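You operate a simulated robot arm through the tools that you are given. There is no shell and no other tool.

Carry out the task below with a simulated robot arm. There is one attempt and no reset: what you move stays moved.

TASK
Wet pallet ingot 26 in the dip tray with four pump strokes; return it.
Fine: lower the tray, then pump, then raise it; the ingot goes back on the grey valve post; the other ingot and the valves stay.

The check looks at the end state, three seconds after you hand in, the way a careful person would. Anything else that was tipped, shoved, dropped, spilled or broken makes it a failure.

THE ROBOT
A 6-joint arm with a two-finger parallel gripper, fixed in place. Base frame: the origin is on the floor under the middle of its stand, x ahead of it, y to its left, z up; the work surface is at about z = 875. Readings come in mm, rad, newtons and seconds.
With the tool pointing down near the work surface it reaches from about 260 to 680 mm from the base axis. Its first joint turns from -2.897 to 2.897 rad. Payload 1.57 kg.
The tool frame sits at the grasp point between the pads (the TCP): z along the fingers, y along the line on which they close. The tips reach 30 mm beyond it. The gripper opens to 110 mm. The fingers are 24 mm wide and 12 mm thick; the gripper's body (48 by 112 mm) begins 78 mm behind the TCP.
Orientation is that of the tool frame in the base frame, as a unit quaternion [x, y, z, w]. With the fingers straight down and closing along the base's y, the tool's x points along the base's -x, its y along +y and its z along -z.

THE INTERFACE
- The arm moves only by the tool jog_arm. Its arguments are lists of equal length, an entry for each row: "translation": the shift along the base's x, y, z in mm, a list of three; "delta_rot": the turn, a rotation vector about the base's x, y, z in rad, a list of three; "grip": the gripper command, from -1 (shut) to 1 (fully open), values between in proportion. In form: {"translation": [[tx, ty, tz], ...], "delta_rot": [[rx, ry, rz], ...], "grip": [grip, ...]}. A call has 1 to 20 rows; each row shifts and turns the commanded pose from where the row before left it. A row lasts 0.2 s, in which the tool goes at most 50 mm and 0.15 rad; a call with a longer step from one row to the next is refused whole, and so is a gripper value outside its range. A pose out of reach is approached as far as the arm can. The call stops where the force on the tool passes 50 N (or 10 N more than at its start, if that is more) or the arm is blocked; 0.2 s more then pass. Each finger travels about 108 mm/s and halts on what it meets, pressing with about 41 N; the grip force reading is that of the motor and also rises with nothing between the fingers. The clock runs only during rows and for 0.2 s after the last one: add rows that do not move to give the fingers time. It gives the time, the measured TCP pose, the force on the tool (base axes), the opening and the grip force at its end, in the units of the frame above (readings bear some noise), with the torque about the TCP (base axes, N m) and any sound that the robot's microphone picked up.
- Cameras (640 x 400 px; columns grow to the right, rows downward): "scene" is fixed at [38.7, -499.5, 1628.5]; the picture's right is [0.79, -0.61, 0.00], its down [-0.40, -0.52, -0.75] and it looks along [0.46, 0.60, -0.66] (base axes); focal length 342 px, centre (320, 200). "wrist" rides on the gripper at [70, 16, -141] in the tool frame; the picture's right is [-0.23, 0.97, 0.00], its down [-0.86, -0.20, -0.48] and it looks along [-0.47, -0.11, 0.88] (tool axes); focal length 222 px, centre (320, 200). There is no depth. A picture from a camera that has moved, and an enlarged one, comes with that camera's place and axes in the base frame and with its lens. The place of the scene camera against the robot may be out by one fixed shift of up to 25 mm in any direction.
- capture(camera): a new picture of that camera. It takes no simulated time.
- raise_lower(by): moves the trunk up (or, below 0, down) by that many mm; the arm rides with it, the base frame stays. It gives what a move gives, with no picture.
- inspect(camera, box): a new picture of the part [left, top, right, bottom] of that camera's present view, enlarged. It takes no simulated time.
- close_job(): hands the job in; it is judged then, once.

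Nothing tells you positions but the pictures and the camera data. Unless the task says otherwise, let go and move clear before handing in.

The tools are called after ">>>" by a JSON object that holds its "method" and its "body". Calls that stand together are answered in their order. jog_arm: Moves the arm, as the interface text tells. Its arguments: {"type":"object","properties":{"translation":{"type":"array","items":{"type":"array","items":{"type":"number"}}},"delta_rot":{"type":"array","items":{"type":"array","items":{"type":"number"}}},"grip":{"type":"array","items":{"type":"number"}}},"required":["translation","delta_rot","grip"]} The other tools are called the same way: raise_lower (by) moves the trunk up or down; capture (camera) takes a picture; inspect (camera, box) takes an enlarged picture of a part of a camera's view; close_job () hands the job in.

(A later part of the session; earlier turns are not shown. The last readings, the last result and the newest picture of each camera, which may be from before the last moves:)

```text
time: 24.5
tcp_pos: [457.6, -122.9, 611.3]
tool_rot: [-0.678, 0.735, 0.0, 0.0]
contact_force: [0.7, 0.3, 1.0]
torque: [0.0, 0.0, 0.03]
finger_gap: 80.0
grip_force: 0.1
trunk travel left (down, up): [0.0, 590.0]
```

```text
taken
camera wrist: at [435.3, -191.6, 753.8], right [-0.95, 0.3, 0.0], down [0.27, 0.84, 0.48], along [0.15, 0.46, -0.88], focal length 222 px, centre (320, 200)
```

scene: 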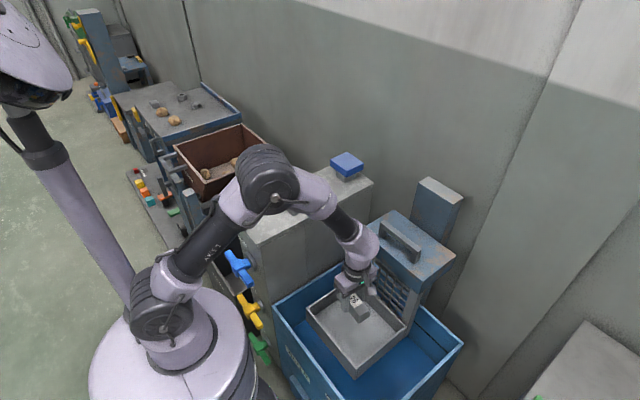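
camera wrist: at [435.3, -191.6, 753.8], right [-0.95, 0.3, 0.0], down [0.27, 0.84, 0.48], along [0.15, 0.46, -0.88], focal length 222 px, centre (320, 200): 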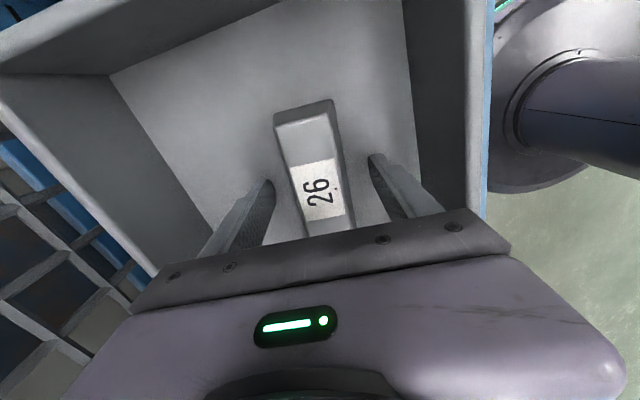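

The ingot is released and lying flat in the tray. I'll withdraw straight up.

>>> {"method": "jog_arm", "body": {"translation": [[0, 0, 15], [0, 0, 35], [0, 0, 45], [0, 0, 45], [0, 0, 10], [0, 0, 0]], "delta_rot": [[0, 0, 0], [0, 0, 0], [0, 0, 0], [0, 0, 0], [0, 0, 0], [0, 0, 0]], "grip": [0.45, 0.45, 0.45, 0.45, 0.45, 0.45]}}

>>> {"method": "raise_lower", "body": {"by": 160}}

>>> {"method": "capture", "body": {"camera": "wrist"}}

>>> {"method": "capture", "body": {"camera": "scene"}}

```text
time: 25.9
tcp_pos: [458.0, -123.7, 761.5]
tool_rot: [-0.678, 0.735, 0.0, -0.001]
contact_force: [0.8, 0.1, -0.3]
torque: [-0.02, -0.02, 0.0]
finger_gap: 79.9
grip_force: 0.0
trunk travel left (down, up): [0.0, 590.0]
```

```text
time: 27.7
tcp_pos: [458.4, -123.7, 921.7]
tool_rot: [-0.678, 0.735, -0.001, 0.0]
contact_force: [-0.2, -0.2, 0.1]
torque: [-0.01, 0.01, 0.01]
finger_gap: 79.8
grip_force: 0.0
trunk travel left (down, up): [-160.0, 430.0]
```

```text
taken
camera wrist: at [435.1, -191.7, 1063.9], right [-0.95, 0.3, 0.0], down [0.27, 0.84, 0.48], along [0.15, 0.46, -0.88], focal length 222 px, centre (320, 200)
```

wrist: 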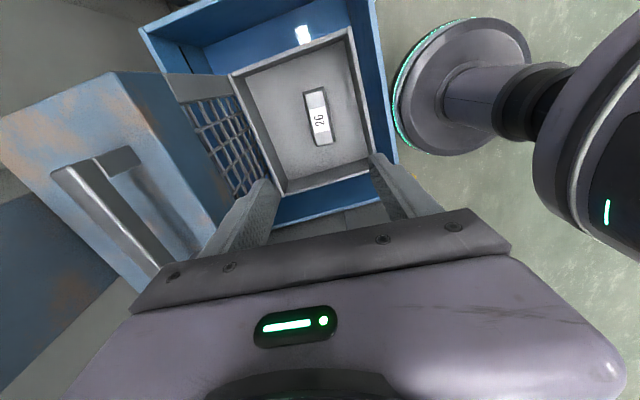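

```text
taken
```

scene: 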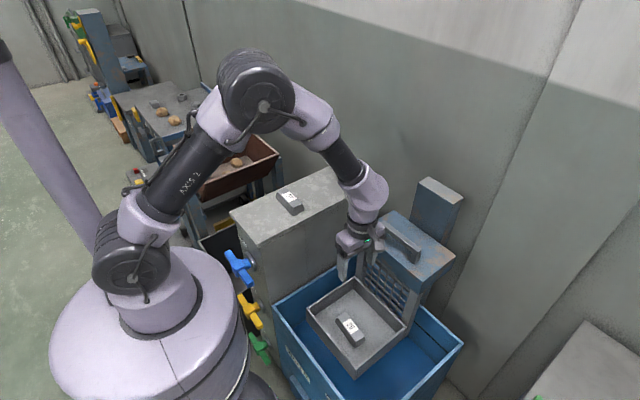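

The ingot sits flat in the tray. Next is the carriage handle, so I'll zoom in on it for an accurate position.

>>> {"method": "inspect", "body": {"camera": "wrist", "box": [0, 60, 220, 300]}}

>>> {"method": "jog_arm", "body": {"translation": [[0, 0, 40], [0, 0, 40], [0, 0, 30], [0, 0, 0]], "delta_rot": [[0, 0, 0.08], [0, 0, 0], [0, 0, 0], [0, 0, 0]], "grip": [0.45, 0.45, 0.45, 0.45]}}

>>> {"method": "capture", "body": {"camera": "wrist"}}

>>> {"method": "inspect", "body": {"camera": "wrist", "box": [80, 60, 280, 260]}}

```text
1.67 times, centred on (110, 180) of wrist
camera zoom: at [435.1, -191.7, 1063.9], right [-0.95, 0.3, 0.0], down [0.27, 0.84, 0.48], along [0.15, 0.46, -0.88], focal length 370 px, centre (670, 233)
```

zoom: 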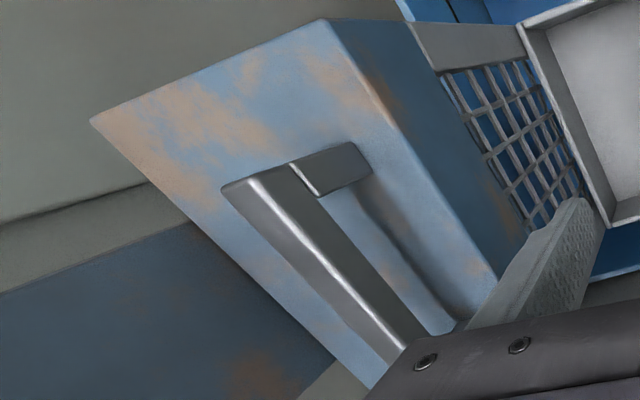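

```text
time: 28.7
tcp_pos: [456.5, -122.5, 1032.0]
tool_rot: [-0.707, 0.707, 0.001, 0.0]
contact_force: [-0.2, -0.1, -0.5]
torque: [-0.04, 0.01, -0.02]
finger_gap: 80.0
grip_force: 0.2
trunk travel left (down, up): [-160.0, 430.0]
```

```text
taken
camera wrist: at [439.9, -193.3, 1174.7], right [-0.97, 0.23, 0.0], down [0.2, 0.85, 0.48], along [0.11, 0.47, -0.88], focal length 222 px, centre (320, 200)
```

wrist: 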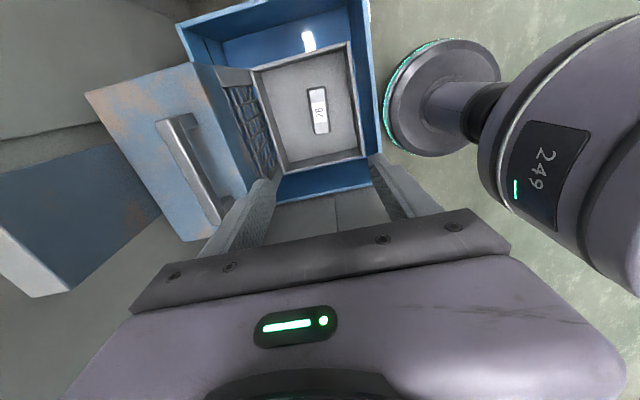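

```text
2.00 times, centred on (180, 160) of wrist
camera zoom: at [439.9, -193.3, 1174.7], right [-0.97, 0.23, 0.0], down [0.2, 0.85, 0.48], along [0.11, 0.47, -0.88], focal length 444 px, centre (600, 280)
```

zoom: 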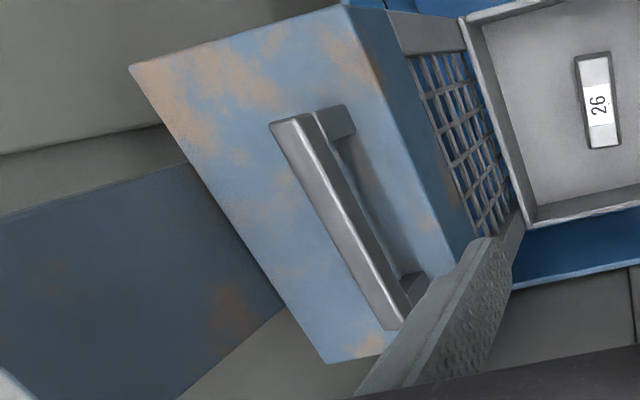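

From the two views I put the handle bar at about x 608, y -194 to -60 and z 914–932, with roughly 30 mm of clearance to the block below it. I'll move above it with the fingers closing along x.

>>> {"method": "jog_arm", "body": {"translation": [[38, -1, 0], [38, -1, 0], [38, -1, 0], [37, 0, 0], [0, 0, -20], [0, 0, -20], [0, 0, 0], [0, 0, 0]], "delta_rot": [[0, 0, 0], [0, 0, 0], [0, 0, 0], [0, 0, 0], [0, 0, 0], [0, 0, 0], [0, 0, 0], [0, 0, 0]], "grip": [0.3, 0.3, 0.3, 0.3, 0.3, 0.3, 0.3, 0.3]}}

>>> {"method": "capture", "body": {"camera": "wrist"}}

>>> {"method": "inspect", "body": {"camera": "scene", "box": [340, 140, 480, 280]}}

```text
time: 30.5
tcp_pos: [608.0, -126.6, 992.2]
tool_rot: [0.707, -0.707, 0.0, 0.0]
contact_force: [1.1, 0.7, 0.0]
torque: [0.03, -0.03, -0.03]
finger_gap: 71.2
grip_force: 0.0
trunk travel left (down, up): [-160.0, 430.0]
```

```text
taken
camera wrist: at [591.3, -196.0, 1134.3], right [-0.97, 0.23, 0.0], down [0.2, 0.85, 0.48], along [0.11, 0.47, -0.88], focal length 222 px, centre (320, 200)
```

wrist: 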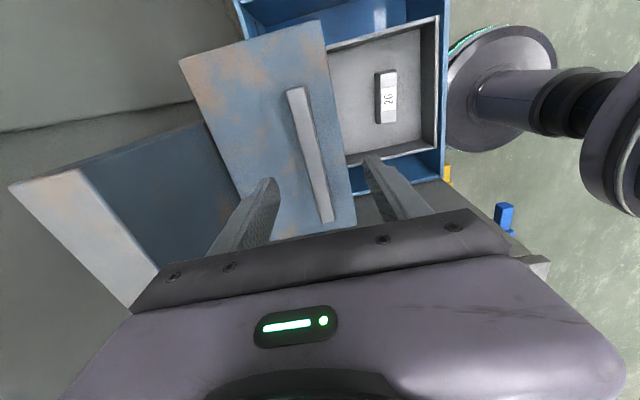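

```text
2.86 times, centred on (410, 210) of scene
camera zoom: at [38.7, -499.5, 1628.5], right [0.79, -0.61, 0.0], down [-0.4, -0.52, -0.75], along [0.46, 0.6, -0.66], focal length 977 px, centre (63, 171)
```

zoom: 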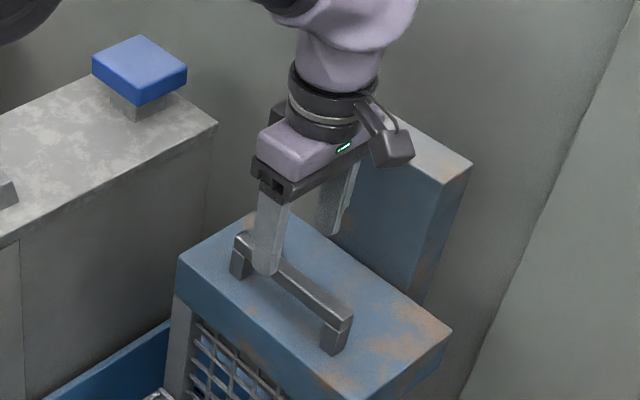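

The bar is between the fingers when seen from above. I'll zoom in to check the centring before going down.

>>> {"method": "inspect", "body": {"camera": "wrist", "box": [220, 60, 400, 240]}}

```text
2.22 times, centred on (310, 150) of wrist
camera zoom: at [591.3, -196.0, 1134.3], right [-0.97, 0.23, 0.0], down [0.2, 0.85, 0.48], along [0.11, 0.47, -0.88], focal length 494 px, centre (342, 311)
```

zoom: 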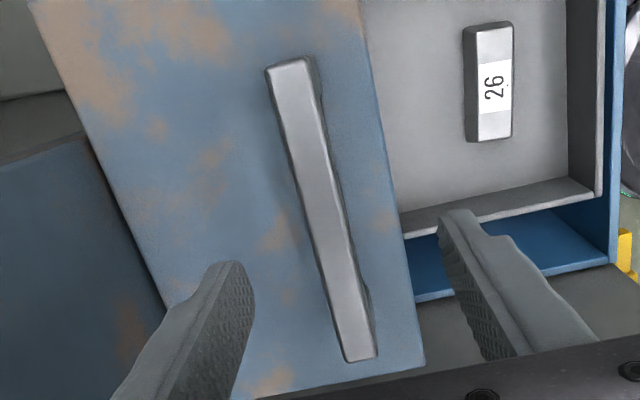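

The bar's centre is at about x 613 and y -127. I'll shift 4 mm in x and lower so that the pads surround the bar.

>>> {"method": "jog_arm", "body": {"translation": [[4, 0, -20], [0, 0, -20], [0, 0, -15], [0, 0, -10], [0, 0, 0], [0, 0, 0]], "delta_rot": [[0, 0, 0], [0, 0, 0], [0, 0, 0], [0, 0, 0], [0, 0, 0], [0, 0, 0]], "grip": [0.3, 0.3, 0.3, 0.3, 0.3, 0.3]}}

>>> {"method": "inspect", "body": {"camera": "scene", "box": [340, 160, 480, 280]}}

>>> {"method": "capture", "body": {"camera": "wrist"}}

```text
time: 31.9
tcp_pos: [612.2, -126.7, 927.3]
tool_rot: [-0.707, 0.707, 0.0, 0.001]
contact_force: [0.4, 1.1, -0.6]
torque: [-0.02, 0.03, -0.03]
finger_gap: 71.3
grip_force: 0.0
trunk travel left (down, up): [-160.0, 430.0]
```

```text
3.33 times, centred on (410, 220) of scene
camera zoom: at [38.7, -499.5, 1628.5], right [0.79, -0.61, 0.0], down [-0.4, -0.52, -0.75], along [0.46, 0.6, -0.66], focal length 1140 px, centre (20, 133)
```

zoom: 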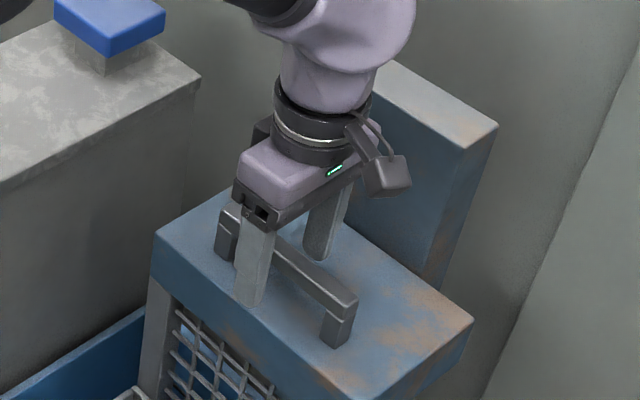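

```text
taken
camera wrist: at [595.6, -195.5, 1069.2], right [-0.97, 0.23, 0.0], down [0.2, 0.86, 0.48], along [0.11, 0.47, -0.88], focal length 222 px, centre (320, 200)
```

wrist: 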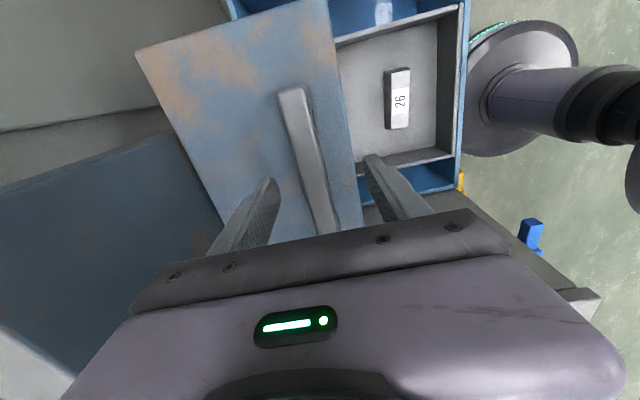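

The fingers are on either side of the bar and the tips are clear of the block. I'll close on the handle.

>>> {"method": "jog_arm", "body": {"translation": [[0, 0, -2], [0, 0, 0], [0, 0, 0], [0, 0, 0], [0, 0, 0], [0, 0, 0]], "delta_rot": [[0, 0, 0], [0, 0, 0], [0, 0, 0], [0, 0, 0], [0, 0, 0], [0, 0, 0]], "grip": [0.0, -0.3, -0.6, -1, -1, -1]}}

>>> {"method": "inspect", "body": {"camera": "scene", "box": [340, 160, 480, 280]}}

```text
time: 33.3
tcp_pos: [615.9, -127.0, 923.8]
tool_rot: [-0.707, 0.708, -0.001, 0.001]
contact_force: [24.6, 0.0, 7.7]
torque: [0.27, -0.2, -0.14]
finger_gap: 17.7
grip_force: 32.7
trunk travel left (down, up): [-160.0, 430.0]
```

```text
3.33 times, centred on (410, 220) of scene
camera zoom: at [38.7, -499.5, 1628.5], right [0.79, -0.61, 0.0], down [-0.4, -0.52, -0.75], along [0.46, 0.6, -0.66], focal length 1140 px, centre (20, 133)
```

zoom: 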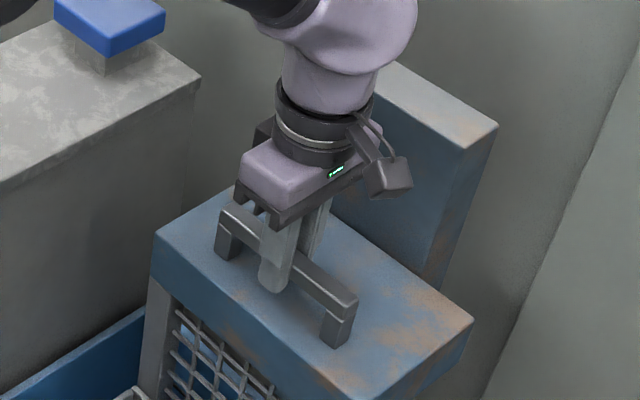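

The handle is gripped at 17.7 mm and the bar sits about 4 mm further out than commanded. I'll relieve that side load first.

>>> {"method": "jog_arm", "body": {"translation": [[3, 0, 0], [2, 0, 0], [0, 0, 0]], "delta_rot": [[0, 0, 0], [0, 0, 0], [0, 0, 0]], "grip": [-1, -1, -1]}}

```text
time: 34.1
tcp_pos: [614.8, -126.5, 925.2]
tool_rot: [-0.707, 0.708, 0.001, 0.0]
contact_force: [-17.0, -1.0, -4.0]
torque: [-0.74, -0.19, 0.42]
finger_gap: 17.7
grip_force: 32.4
trunk travel left (down, up): [-160.0, 430.0]
```

The side load changed sign, so I'll back off 2 mm and then start moving down gently.

>>> {"method": "jog_arm", "body": {"translation": [[-2, 0, 0], [0, 0, -2], [0, 0, -3], [0, 0, -5], [0, 0, -5], [0, 0, 0]], "delta_rot": [[0, 0, 0], [0, 0, 0], [0, 0, 0], [0, 0, 0], [0, 0, 0], [0, 0, 0]], "grip": [-1, -1, -1, -1, -1, -1]}}

>>> {"method": "capture", "body": {"camera": "scene"}}

```text
time: 35.5
tcp_pos: [614.9, -126.8, 909.6]
tool_rot: [0.707, -0.707, 0.0, -0.001]
contact_force: [-11.8, 3.8, -0.8]
torque: [-0.76, 0.0, 0.16]
finger_gap: 18.0
grip_force: 32.5
trunk travel left (down, up): [-160.0, 430.0]
```

```text
taken
```

scene: 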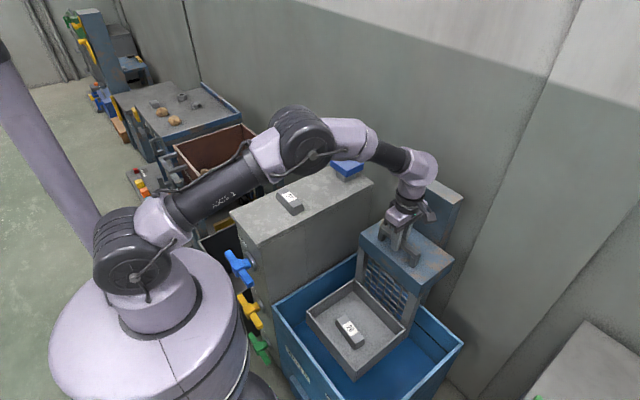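

The tool dropped 15 mm with little force. I'll check that the carriage really followed.

>>> {"method": "inspect", "body": {"camera": "scene", "box": [290, 160, 480, 390]}}

>>> {"method": "inspect", "body": {"camera": "wrist", "box": [130, 0, 480, 260]}}

```text
1.74 times, centred on (385, 275) of scene
camera zoom: at [38.7, -499.5, 1628.5], right [0.79, -0.61, 0.0], down [-0.4, -0.52, -0.75], along [0.46, 0.6, -0.66], focal length 594 px, centre (207, 70)
```

zoom: 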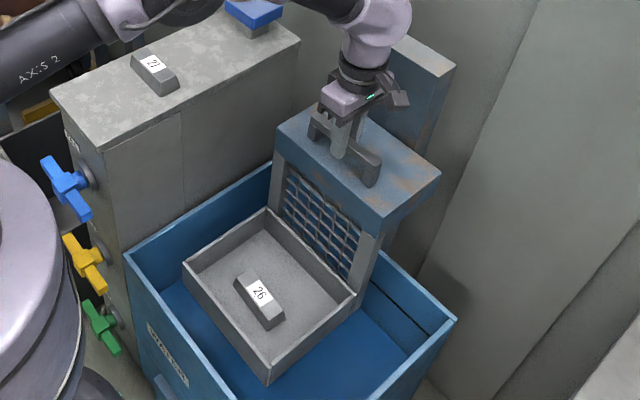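

```text
1.54 times, centred on (305, 130) of wrist
camera zoom: at [597.8, -195.9, 1052.3], right [-0.97, 0.23, 0.0], down [0.2, 0.85, 0.48], along [0.11, 0.47, -0.88], focal length 342 px, centre (343, 308)
```

zoom: 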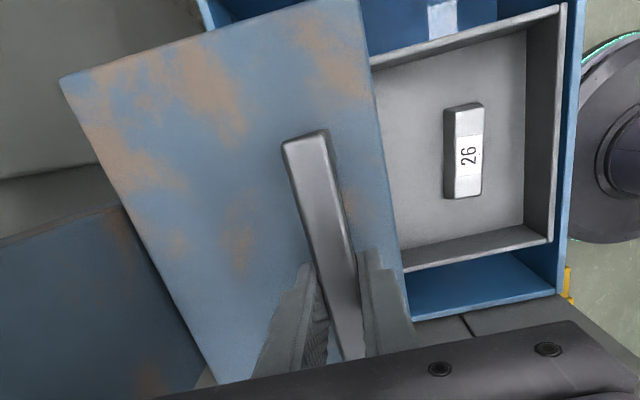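

I'll compare at the same zoom box that I used at the start.

>>> {"method": "inspect", "body": {"camera": "scene", "box": [340, 165, 480, 330]}}

>>> {"method": "inspect", "body": {"camera": "scene", "box": [270, 310, 370, 400]}}

```text
2.42 times, centred on (410, 248) of scene
camera zoom: at [38.7, -499.5, 1628.5], right [0.79, -0.61, 0.0], down [-0.4, -0.52, -0.75], along [0.46, 0.6, -0.66], focal length 829 px, centre (102, 85)
```

zoom: 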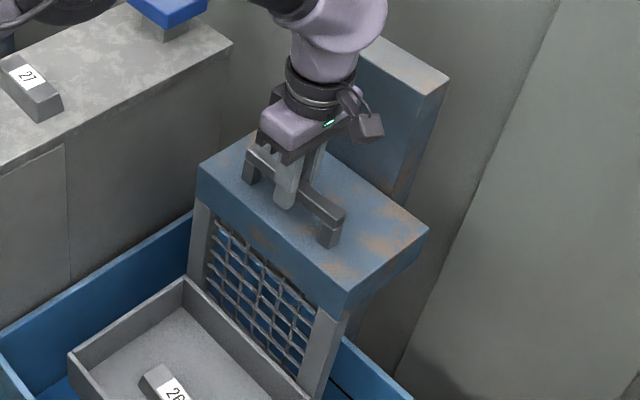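

```text
4.44 times, centred on (320, 355) of scene
camera zoom: at [38.7, -499.5, 1628.5], right [0.79, -0.61, 0.0], down [-0.4, -0.52, -0.75], along [0.46, 0.6, -0.66], focal length 1519 px, centre (320, -489)
```

zoom: 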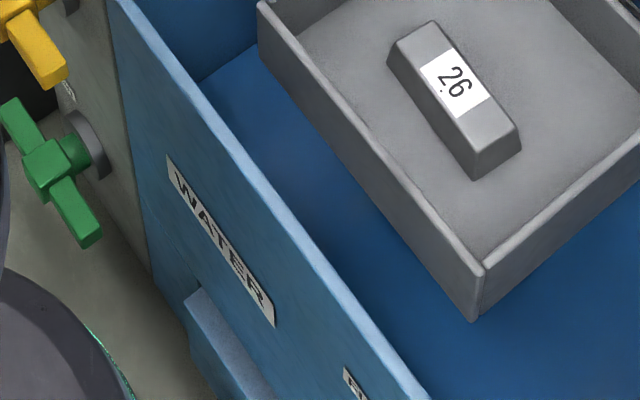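

The tray and ingot did come down with the block, about 13 mm. I'll carry on lowering at a moderate pace while watching the force.

>>> {"method": "jog_arm", "body": {"translation": [[-0.5, 0, -6], [0, 0, -8], [0, 0, -8], [0, 0, -8], [0, 0, -8], [0, 0, -8], [0, 0, 0]], "delta_rot": [[0, 0, 0], [0, 0, 0], [0, 0, 0], [0, 0, 0], [0, 0, 0], [0, 0, 0], [0, 0, 0]], "grip": [-1, -1, -1, -1, -1, -1, -1]}}

>>> {"method": "inspect", "body": {"camera": "scene", "box": [290, 160, 480, 390]}}

```text
time: 37.1
tcp_pos: [615.4, -126.6, 864.0]
tool_rot: [0.707, -0.707, 0.0, 0.0]
contact_force: [-8.2, 5.8, -0.8]
torque: [0.02, 0.01, 0.02]
finger_gap: 17.7
grip_force: 32.6
trunk travel left (down, up): [-160.0, 430.0]
```

```text
1.74 times, centred on (385, 275) of scene
camera zoom: at [38.7, -499.5, 1628.5], right [0.79, -0.61, 0.0], down [-0.4, -0.52, -0.75], along [0.46, 0.6, -0.66], focal length 594 px, centre (207, 70)
```

zoom: 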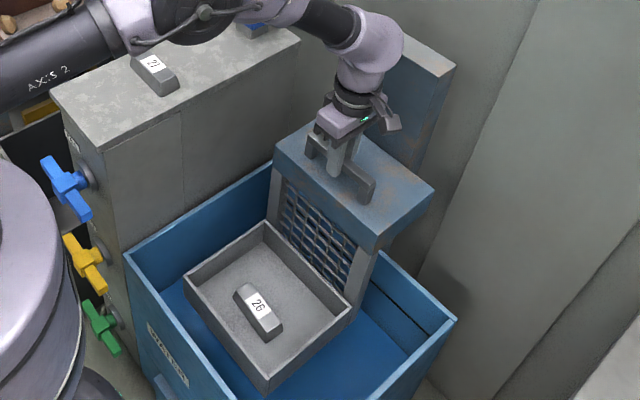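

It's moving freely and the ingot is steady in the tray. I'll keep lowering.

>>> {"method": "jog_arm", "body": {"translation": [[0, 0, -8], [0, 0, -8], [0, 0, -8], [0, 0, -8], [0, 0, -8], [0, 0, 0]], "delta_rot": [[0, 0, 0], [0, 0, 0], [0, 0, 0], [0, 0, 0], [0, 0, 0], [0, 0, 0]], "grip": [-1, -1, -1, -1, -1, -1]}}

>>> {"method": "inspect", "body": {"camera": "scene", "box": [290, 160, 480, 390]}}

```text
time: 38.5
tcp_pos: [615.7, -126.3, 824.3]
tool_rot: [0.707, -0.707, 0.0, 0.0]
contact_force: [0.6, 2.7, -1.5]
torque: [-0.32, -0.22, 0.04]
finger_gap: 18.2
grip_force: 32.1
trunk travel left (down, up): [-160.0, 430.0]
```

```text
1.74 times, centred on (385, 275) of scene
camera zoom: at [38.7, -499.5, 1628.5], right [0.79, -0.61, 0.0], down [-0.4, -0.52, -0.75], along [0.46, 0.6, -0.66], focal length 594 px, centre (207, 70)
```

zoom: 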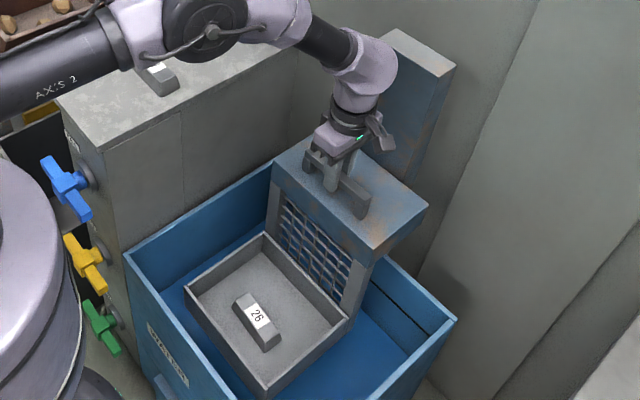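

Still moving freely, with the tray rim now about level with the tank rim. I'll continue.

>>> {"method": "jog_arm", "body": {"translation": [[0, 0, -8], [0, 0, -8], [0, 0, -8], [0, 0, -8], [0, 0, 0]], "delta_rot": [[0, 0, 0], [0, 0, 0], [0, 0, 0], [0, 0, 0], [0, 0, 0]], "grip": [-1, -1, -1, -1, -1]}}

>>> {"method": "inspect", "body": {"camera": "scene", "box": [290, 160, 480, 390]}}

```text
time: 39.7
tcp_pos: [614.6, -125.9, 792.6]
tool_rot: [-0.707, 0.707, 0.0, -0.001]
contact_force: [0.3, 4.1, 0.0]
torque: [-0.09, -0.05, 0.04]
finger_gap: 17.9
grip_force: 33.0
trunk travel left (down, up): [-160.0, 430.0]
```

```text
1.74 times, centred on (385, 275) of scene
camera zoom: at [38.7, -499.5, 1628.5], right [0.79, -0.61, 0.0], down [-0.4, -0.52, -0.75], along [0.46, 0.6, -0.66], focal length 594 px, centre (207, 70)
```

zoom: 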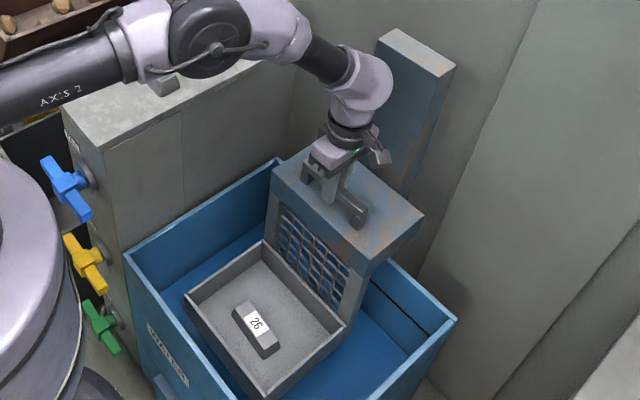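

Still free. I'll continue lowering toward the bottom stop.

>>> {"method": "jog_arm", "body": {"translation": [[0, 0, -8], [0, 0, -8], [0, 0, -8], [0, 0, -8], [0, 0, 0]], "delta_rot": [[0, 0, 0], [0, 0, 0], [0, 0, 0], [0, 0, 0], [0, 0, 0]], "grip": [-1, -1, -1, -1, -1]}}

>>> {"method": "inspect", "body": {"camera": "scene", "box": [290, 160, 480, 390]}}

>>> {"method": "capture", "body": {"camera": "wrist"}}

```text
time: 40.9
tcp_pos: [617.0, -126.4, 760.1]
tool_rot: [0.707, -0.707, 0.0, 0.0]
contact_force: [0.2, 6.8, -3.0]
torque: [-0.23, -0.43, 0.29]
finger_gap: 17.9
grip_force: 31.9
trunk travel left (down, up): [-160.0, 430.0]
```

```text
1.74 times, centred on (385, 275) of scene
camera zoom: at [38.7, -499.5, 1628.5], right [0.79, -0.61, 0.0], down [-0.4, -0.52, -0.75], along [0.46, 0.6, -0.66], focal length 594 px, centre (207, 70)
```

zoom: 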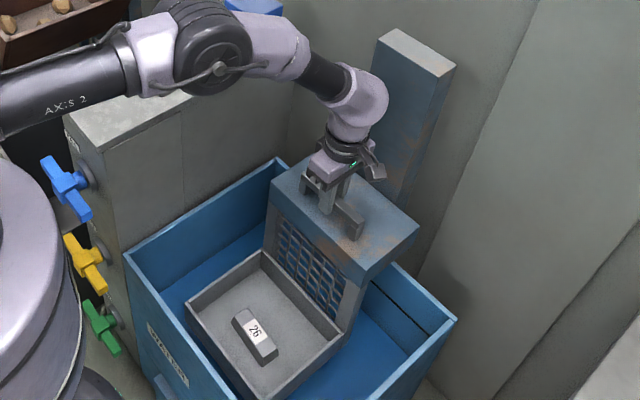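

```text
taken
camera wrist: at [597.9, -195.9, 901.7], right [-0.97, 0.23, 0.0], down [0.2, 0.86, 0.48], along [0.11, 0.47, -0.88], focal length 222 px, centre (320, 200)
```

wrist: 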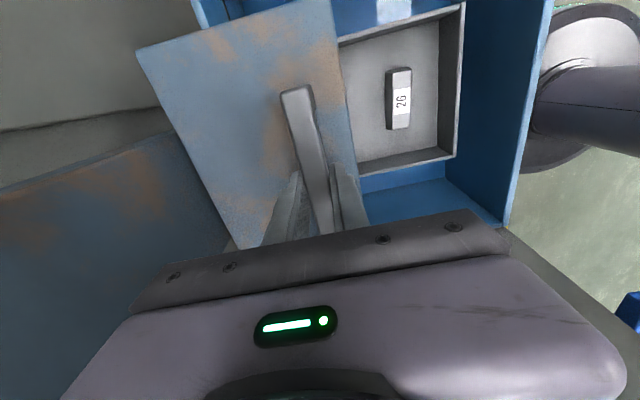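

It's down about 165 mm and there's still no stop. I'll continue in the same way.

>>> {"method": "jog_arm", "body": {"translation": [[0, 0, -7], [0, 0, -7], [0, 0, -7], [0, 0, -7], [0, 0, 0]], "delta_rot": [[0, 0, 0], [0, 0, 0], [0, 0, 0], [0, 0, 0], [0, 0, 0]], "grip": [-1, -1, -1, -1, -1]}}

>>> {"method": "inspect", "body": {"camera": "scene", "box": [290, 160, 480, 390]}}

```text
time: 42.1
tcp_pos: [614.6, -126.1, 733.0]
tool_rot: [0.707, -0.707, 0.0, 0.0]
contact_force: [-0.9, 3.9, -0.4]
torque: [-0.17, -0.04, 0.03]
finger_gap: 17.8
grip_force: 32.6
trunk travel left (down, up): [-160.0, 430.0]
```

```text
1.74 times, centred on (385, 275) of scene
camera zoom: at [38.7, -499.5, 1628.5], right [0.79, -0.61, 0.0], down [-0.4, -0.52, -0.75], along [0.46, 0.6, -0.66], focal length 594 px, centre (207, 70)
```

zoom: 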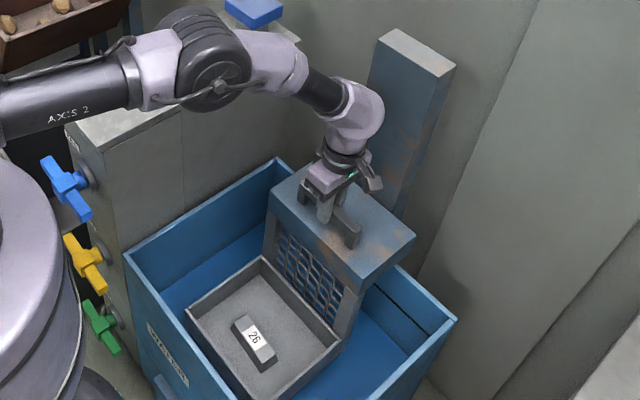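

There's still no stop. I'll continue with the arm and keep watching for its reach limit.

>>> {"method": "jog_arm", "body": {"translation": [[0, 0, -7], [0, 0, -7], [0, 0, -7], [0, 0, -7], [0, 0, 0]], "delta_rot": [[0, 0, 0], [0, 0, 0], [0, 0, 0], [0, 0, 0], [0, 0, 0]], "grip": [-1, -1, -1, -1, -1]}}

>>> {"method": "inspect", "body": {"camera": "scene", "box": [290, 160, 480, 390]}}

```text
time: 43.3
tcp_pos: [615.7, -125.5, 702.7]
tool_rot: [0.707, -0.707, 0.0, 0.0]
contact_force: [-4.3, 6.5, -1.4]
torque: [-0.19, -0.28, 0.35]
finger_gap: 17.6
grip_force: 32.7
trunk travel left (down, up): [-160.0, 430.0]
```

```text
1.74 times, centred on (385, 275) of scene
camera zoom: at [38.7, -499.5, 1628.5], right [0.79, -0.61, 0.0], down [-0.4, -0.52, -0.75], along [0.46, 0.6, -0.66], focal length 594 px, centre (207, 70)
```

zoom: 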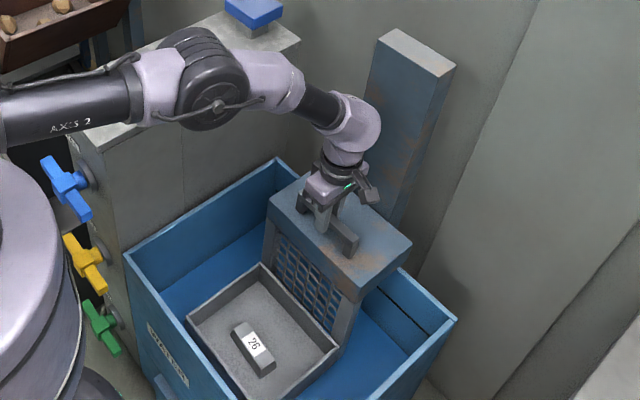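

It's still travelling freely. I'll continue another step.

>>> {"method": "jog_arm", "body": {"translation": [[0, 0, -7], [0, 0, -7], [0, 0, -7], [0, 0, -7], [0, 0, 0]], "delta_rot": [[0, 0, 0], [0, 0, 0], [0, 0, 0], [0, 0, 0], [0, 0, 0]], "grip": [-1, -1, -1, -1, -1]}}

>>> {"method": "inspect", "body": {"camera": "scene", "box": [290, 160, 480, 390]}}

```text
time: 44.5
tcp_pos: [614.7, -127.2, 677.2]
tool_rot: [0.707, -0.707, 0.0, -0.001]
contact_force: [-8.5, 4.6, 6.9]
torque: [0.45, 0.52, 0.52]
finger_gap: 18.0
grip_force: 32.2
trunk travel left (down, up): [-160.0, 430.0]
```

```text
1.74 times, centred on (385, 275) of scene
camera zoom: at [38.7, -499.5, 1628.5], right [0.79, -0.61, 0.0], down [-0.4, -0.52, -0.75], along [0.46, 0.6, -0.66], focal length 594 px, centre (207, 70)
```

zoom: 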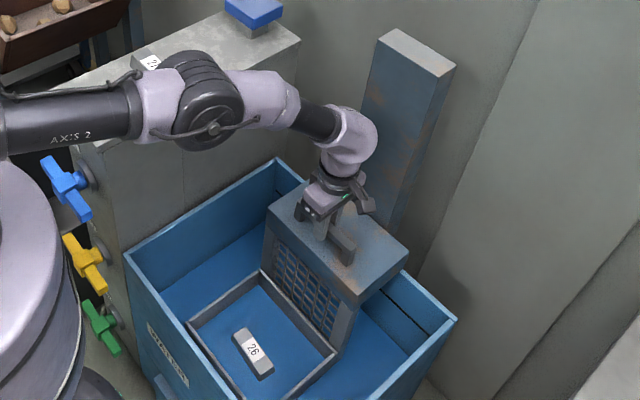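

The tray floor now looks blue, so it is going under the water surface. I'll lower further in smaller steps until it reaches its stop.

>>> {"method": "jog_arm", "body": {"translation": [[0, 0, -4], [0, 0, -4], [0, 0, -4], [0, 0, 0]], "delta_rot": [[0, 0, 0], [0, 0, 0], [0, 0, 0], [0, 0, 0]], "grip": [-1, -1, -1, -1]}}

>>> {"method": "inspect", "body": {"camera": "scene", "box": [290, 160, 480, 390]}}

>>> {"method": "capture", "body": {"camera": "wrist"}}

```text
time: 45.1
tcp_pos: [614.9, -126.5, 673.1]
tool_rot: [-0.706, 0.708, -0.001, 0.002]
contact_force: [-19.5, 0.0, 16.6]
torque: [0.6, 0.37, 0.59]
finger_gap: 17.9
grip_force: 32.6
trunk travel left (down, up): [-160.0, 430.0]
stopped in row 2: the force on the tool passed its limit at 64 N (the readings are from after the stop); the commanded pose is now the measured one
```

```text
1.74 times, centred on (385, 275) of scene
camera zoom: at [38.7, -499.5, 1628.5], right [0.79, -0.61, 0.0], down [-0.4, -0.52, -0.75], along [0.46, 0.6, -0.66], focal length 594 px, centre (207, 70)
```

zoom: 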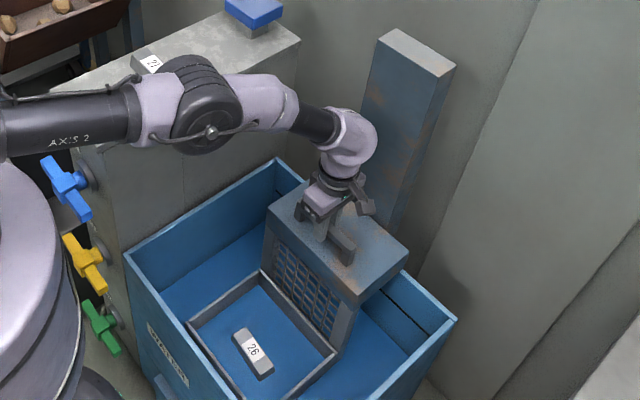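

```text
taken
camera wrist: at [597.4, -196.4, 815.3], right [-0.97, 0.23, 0.0], down [0.2, 0.85, 0.48], along [0.11, 0.47, -0.88], focal length 222 px, centre (320, 200)
```

wrist: 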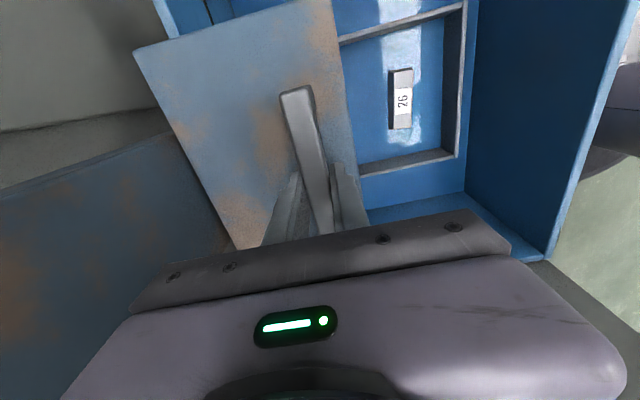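

The 64 N stop at z 673 is exactly 250 mm below the start, so this is the bottom stop, with the tray just under water. I'll release the handle and check that the tray stays down.

>>> {"method": "jog_arm", "body": {"translation": [[0, 0, 0], [0, 0, 0], [0, 0, 0], [0, 0, 0]], "delta_rot": [[0, 0, 0], [0, 0, 0], [0, 0, 0], [0, 0, 0]], "grip": [-0.4, 0.0, 0.2, 0.2]}}

>>> {"method": "inspect", "body": {"camera": "scene", "box": [290, 160, 480, 390]}}

```text
time: 46.1
tcp_pos: [618.1, -128.0, 672.7]
tool_rot: [-0.707, 0.707, -0.001, 0.002]
contact_force: [0.5, 0.4, -1.0]
torque: [0.0, 0.02, -0.03]
finger_gap: 66.0
grip_force: 0.1
trunk travel left (down, up): [-160.0, 430.0]
```

```text
1.74 times, centred on (385, 275) of scene
camera zoom: at [38.7, -499.5, 1628.5], right [0.79, -0.61, 0.0], down [-0.4, -0.52, -0.75], along [0.46, 0.6, -0.66], focal length 594 px, centre (207, 70)
```

zoom: 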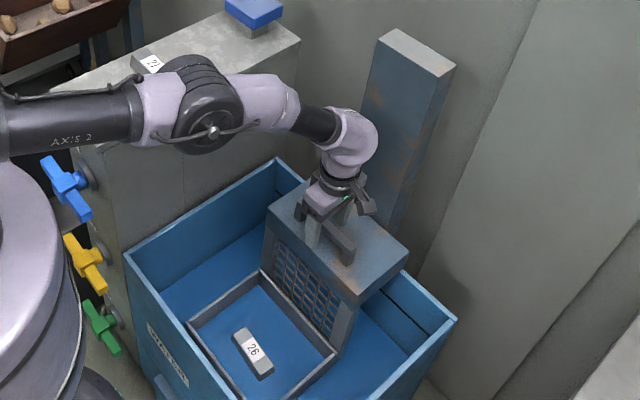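

The tray stays at the bottom. I'll withdraw straight up from the handle, then raise the trunk for the pump.

>>> {"method": "jog_arm", "body": {"translation": [[-2, 0, 10], [0, 0, 25], [0, 0, 40], [0, 0, 40], [0, 0, 40], [0, 0, 0]], "delta_rot": [[0, 0, 0], [0, 0, 0], [0, 0, 0], [0, 0, 0], [0, 0, 0], [0, 0, 0]], "grip": [0.2, 0.2, 0.2, 0.2, 0.2, 0.2]}}

>>> {"method": "raise_lower", "body": {"by": 100}}

>>> {"method": "capture", "body": {"camera": "scene"}}

>>> {"method": "capture", "body": {"camera": "wrist"}}

```text
time: 47.5
tcp_pos: [617.2, -127.3, 829.4]
tool_rot: [-0.707, 0.707, 0.0, 0.001]
contact_force: [0.0, -0.3, 0.1]
torque: [0.02, -0.01, 0.01]
finger_gap: 66.1
grip_force: 0.0
trunk travel left (down, up): [-160.0, 430.0]
```

```text
time: 48.8
tcp_pos: [616.5, -127.9, 928.3]
tool_rot: [-0.707, 0.708, -0.001, 0.002]
contact_force: [1.1, 0.2, -0.2]
torque: [0.01, -0.01, -0.01]
finger_gap: 66.1
grip_force: 0.1
trunk travel left (down, up): [-260.0, 330.0]
```

```text
taken
```

scene: 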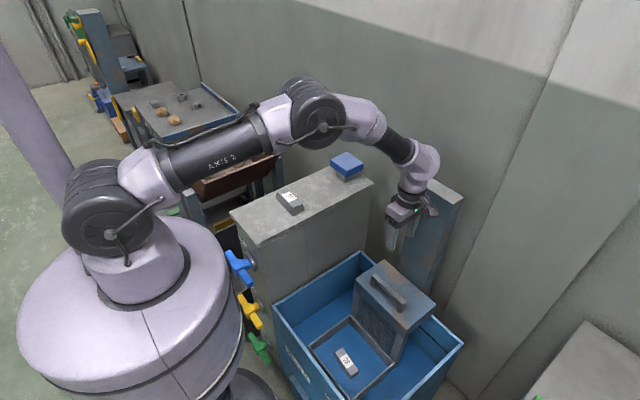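

```text
taken
camera wrist: at [598.7, -196.8, 1070.0], right [-0.97, 0.23, 0.0], down [0.2, 0.85, 0.48], along [0.11, 0.47, -0.88], focal length 222 px, centre (320, 200)
```

wrist: 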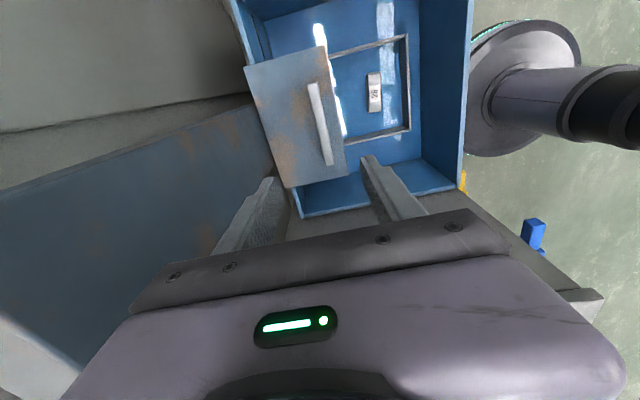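

The tray is still down. I'll go up and swing toward the plunger, closing the fingers on the way, then look at it again.

>>> {"method": "jog_arm", "body": {"translation": [[0, 0, 45], [0, 0, 45], [0, 0, 40], [-8, 40, 0], [-8, 40, 0], [0, 40, 0], [0, 40, 0], [0, 40, 0], [0, 40, 0], [0, 0, 0]], "delta_rot": [[0, 0, 0], [0, 0, 0], [0, 0, 0], [0, 0, 0], [0, 0, 0], [0, 0, 0], [0, 0, 0], [0, 0, 0], [0, 0, 0], [0, 0, 0]], "grip": [0.2, 0.2, 0.2, -0.5, -1, -1, -1, -1, -1, -1]}}

>>> {"method": "capture", "body": {"camera": "wrist"}}

>>> {"method": "capture", "body": {"camera": "scene"}}

```text
time: 51.0
tcp_pos: [599.5, 113.8, 1058.4]
tool_rot: [-0.706, 0.708, -0.001, 0.001]
contact_force: [-0.3, 0.3, 0.0]
torque: [0.01, 0.01, -0.02]
finger_gap: 0.0
grip_force: 22.0
trunk travel left (down, up): [-260.0, 330.0]
```

```text
taken
camera wrist: at [582.1, 43.8, 1200.5], right [-0.97, 0.23, 0.0], down [0.2, 0.85, 0.48], along [0.11, 0.47, -0.88], focal length 222 px, centre (320, 200)
```

wrist: 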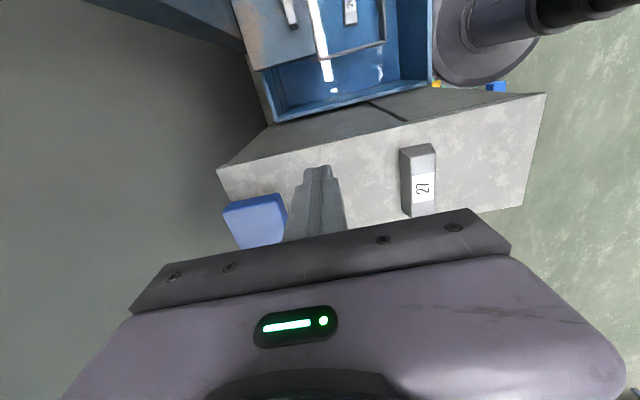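

```text
taken
```

scene: 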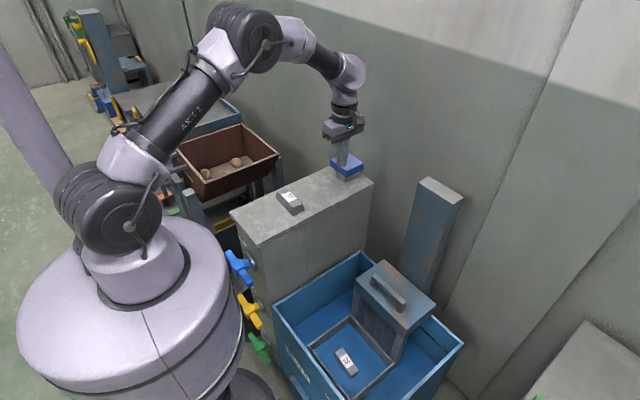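

I can see the plunger cap just ahead of the gripper. I'll zoom in to fix its position.

>>> {"method": "inspect", "body": {"camera": "wrist", "box": [200, 170, 320, 260]}}

>>> {"method": "inspect", "body": {"camera": "scene", "box": [310, 100, 390, 190]}}

```text
4.44 times, centred on (260, 215) of wrist
camera zoom: at [582.1, 43.8, 1200.5], right [-0.97, 0.23, 0.0], down [0.2, 0.85, 0.48], along [0.11, 0.47, -0.88], focal length 987 px, centre (587, 133)
```

zoom: 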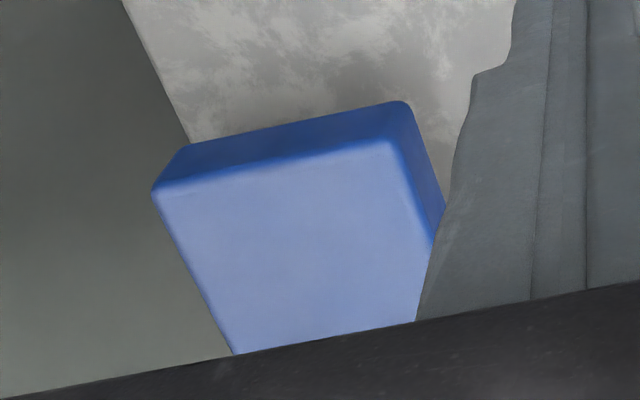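

```text
4.44 times, centred on (350, 145) of scene
camera zoom: at [38.7, -499.5, 1628.5], right [0.79, -0.61, 0.0], down [-0.4, -0.52, -0.75], along [0.46, 0.6, -0.66], focal length 1519 px, centre (187, 444)
```

zoom: 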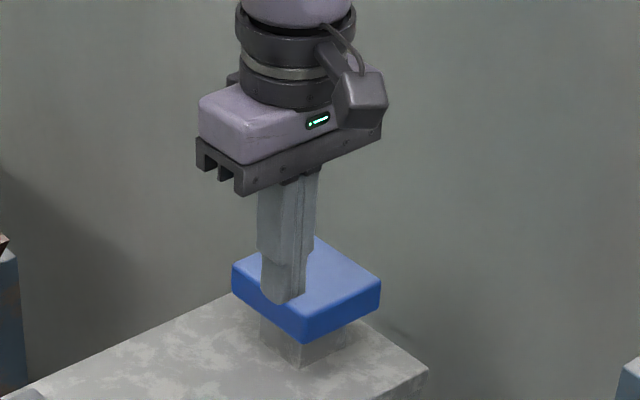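

The cap is about 75 mm square: x 670–745, y 167–242, top at z 949. Its centre is beyond the straight-down reach, so I'll tilt the tool 0.45 rad outward and hover above it with the fingers closed.

>>> {"method": "jog_arm", "body": {"translation": [[19, 18, 0], [19, 18, -5], [19, 18, -8], [19, 18, -8], [18, 17.5, -7], [0, 0, 0], [0, 0, 0]], "delta_rot": [[0.0253, -0.0864, 0], [0.0253, -0.0864, 0], [0.0253, -0.0864, 0], [0.0253, -0.0864, 0], [0.0253, -0.0864, 0], [0, 0, 0], [0, 0, 0]], "grip": [-1, -1, -1, -1, -1, -1, -1]}}

>>> {"method": "capture", "body": {"camera": "wrist"}}

>>> {"method": "inspect", "body": {"camera": "scene", "box": [290, 80, 410, 190]}}

```text
time: 52.6
tcp_pos: [694.0, 204.2, 1029.3]
tool_rot: [-0.689, 0.689, -0.109, 0.198]
contact_force: [0.4, -0.6, 0.3]
torque: [-0.02, -0.01, 0.02]
finger_gap: 0.0
grip_force: 21.6
trunk travel left (down, up): [-260.0, 330.0]
```

```text
taken
camera wrist: at [621.1, 117.4, 1142.5], right [-0.89, 0.25, -0.38], down [-0.04, 0.78, 0.62], along [0.46, 0.57, -0.69], focal length 222 px, centre (320, 200)
```

wrist: 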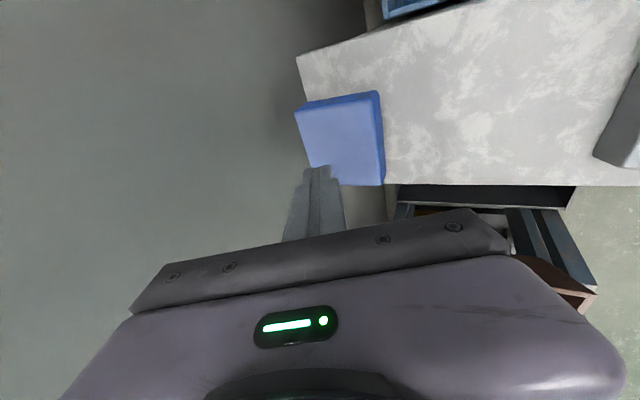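

```text
3.64 times, centred on (350, 135) of scene
camera zoom: at [38.7, -499.5, 1628.5], right [0.79, -0.61, 0.0], down [-0.4, -0.52, -0.75], along [0.46, 0.6, -0.66], focal length 1243 px, centre (211, 436)
```

zoom: 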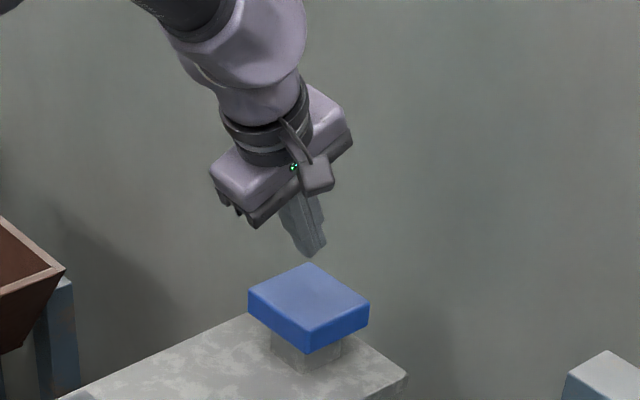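

The pose is reached and the fingertips are above the cap. I'll descend to just above contact and feel for it.

>>> {"method": "jog_arm", "body": {"translation": [[0, 0, -15], [0, 0, -15], [0, 0, -8], [0, 0, -4], [0, 0, -2], [0, 0, 0]], "delta_rot": [[0, 0, 0], [0, 0, 0], [0, 0, 0], [0, 0, 0], [0, 0, 0], [0, 0, 0]], "grip": [-1, -1, -1, -1, -1, -1]}}

>>> {"method": "inspect", "body": {"camera": "scene", "box": [290, 80, 410, 190]}}

```text
time: 54.0
tcp_pos: [694.6, 202.7, 986.3]
tool_rot: [-0.689, 0.689, -0.108, 0.196]
contact_force: [0.6, 0.0, 0.6]
torque: [0.03, -0.01, -0.02]
finger_gap: 0.0
grip_force: 21.3
trunk travel left (down, up): [-260.0, 330.0]
```

```text
3.64 times, centred on (350, 135) of scene
camera zoom: at [38.7, -499.5, 1628.5], right [0.79, -0.61, 0.0], down [-0.4, -0.52, -0.75], along [0.46, 0.6, -0.66], focal length 1243 px, centre (211, 436)
```

zoom: 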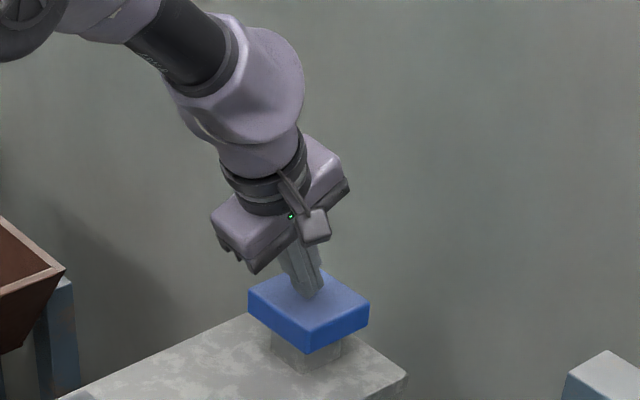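

The tips are just above the cap. I'll start the first stroke in small increments to learn the contact height, spring force and travel.

>>> {"method": "jog_arm", "body": {"translation": [[0, 0, -3], [0, 0, -3], [0, 0, -3], [0, 0, -3], [0, 0, 0]], "delta_rot": [[0, 0, 0], [0, 0, 0], [0, 0, 0], [0, 0, 0], [0, 0, 0]], "grip": [-1, -1, -1, -1, -1]}}

>>> {"method": "inspect", "body": {"camera": "scene", "box": [320, 110, 390, 190]}}

```text
time: 55.2
tcp_pos: [694.2, 202.2, 974.5]
tool_rot: [-0.688, 0.69, -0.109, 0.197]
contact_force: [-0.5, 0.2, 3.6]
torque: [-0.02, -0.01, 0.01]
finger_gap: 0.1
grip_force: 21.3
trunk travel left (down, up): [-260.0, 330.0]
```

```text
5.00 times, centred on (355, 150) of scene
camera zoom: at [38.7, -499.5, 1628.5], right [0.79, -0.61, 0.0], down [-0.4, -0.52, -0.75], along [0.46, 0.6, -0.66], focal length 1709 px, centre (145, 450)
```

zoom: 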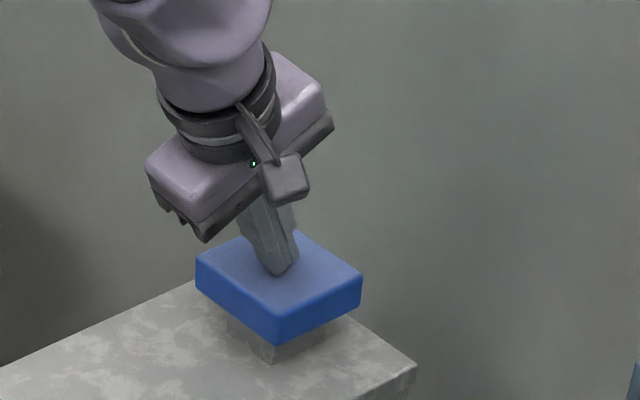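

Contact has been made with a light spring, 3.6 N at 974. I'll continue the same stroke down to its stop.

>>> {"method": "jog_arm", "body": {"translation": [[0, 0, -3], [0, 0, -3], [0, 0, -3], [0, 0, -3], [0, 0, -3], [0, 0, 0]], "delta_rot": [[0, 0, 0], [0, 0, 0], [0, 0, 0], [0, 0, 0], [0, 0, 0], [0, 0, 0]], "grip": [-1, -1, -1, -1, -1, -1]}}

>>> {"method": "inspect", "body": {"camera": "scene", "box": [320, 110, 390, 190]}}

```text
time: 56.6
tcp_pos: [693.9, 202.0, 959.9]
tool_rot: [-0.687, 0.69, -0.109, 0.198]
contact_force: [0.8, -0.4, 9.2]
torque: [-0.04, -0.02, 0.02]
finger_gap: 0.0
grip_force: 20.9
trunk travel left (down, up): [-260.0, 330.0]
```

```text
5.00 times, centred on (355, 150) of scene
camera zoom: at [38.7, -499.5, 1628.5], right [0.79, -0.61, 0.0], down [-0.4, -0.52, -0.75], along [0.46, 0.6, -0.66], focal length 1709 px, centre (145, 450)
```

zoom: 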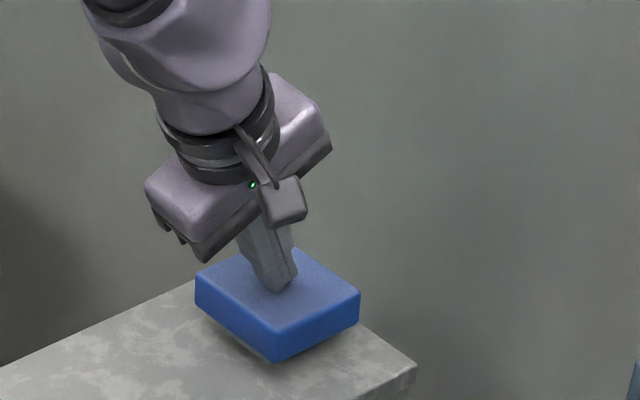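

The cap is travelling down about 20 mm against a soft spring. I'll continue to the end stop.

>>> {"method": "jog_arm", "body": {"translation": [[0, 0, -3], [0, 0, -3], [0, 0, -3], [0, 0, -3], [0, 0, 0]], "delta_rot": [[0, 0, 0], [0, 0, 0], [0, 0, 0], [0, 0, 0], [0, 0, 0]], "grip": [-1, -1, -1, -1, -1]}}

>>> {"method": "inspect", "body": {"camera": "scene", "box": [320, 110, 390, 190]}}

```text
time: 57.8
tcp_pos: [694.0, 201.9, 951.1]
tool_rot: [0.689, -0.688, 0.11, -0.2]
contact_force: [2.4, 0.5, 33.7]
torque: [-0.18, -0.23, 0.02]
finger_gap: 0.0
grip_force: 20.8
trunk travel left (down, up): [-260.0, 330.0]
```

```text
5.00 times, centred on (355, 150) of scene
camera zoom: at [38.7, -499.5, 1628.5], right [0.79, -0.61, 0.0], down [-0.4, -0.52, -0.75], along [0.46, 0.6, -0.66], focal length 1709 px, centre (145, 450)
```

zoom: 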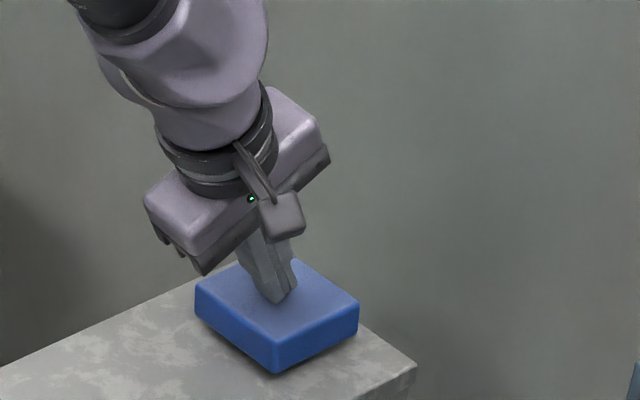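

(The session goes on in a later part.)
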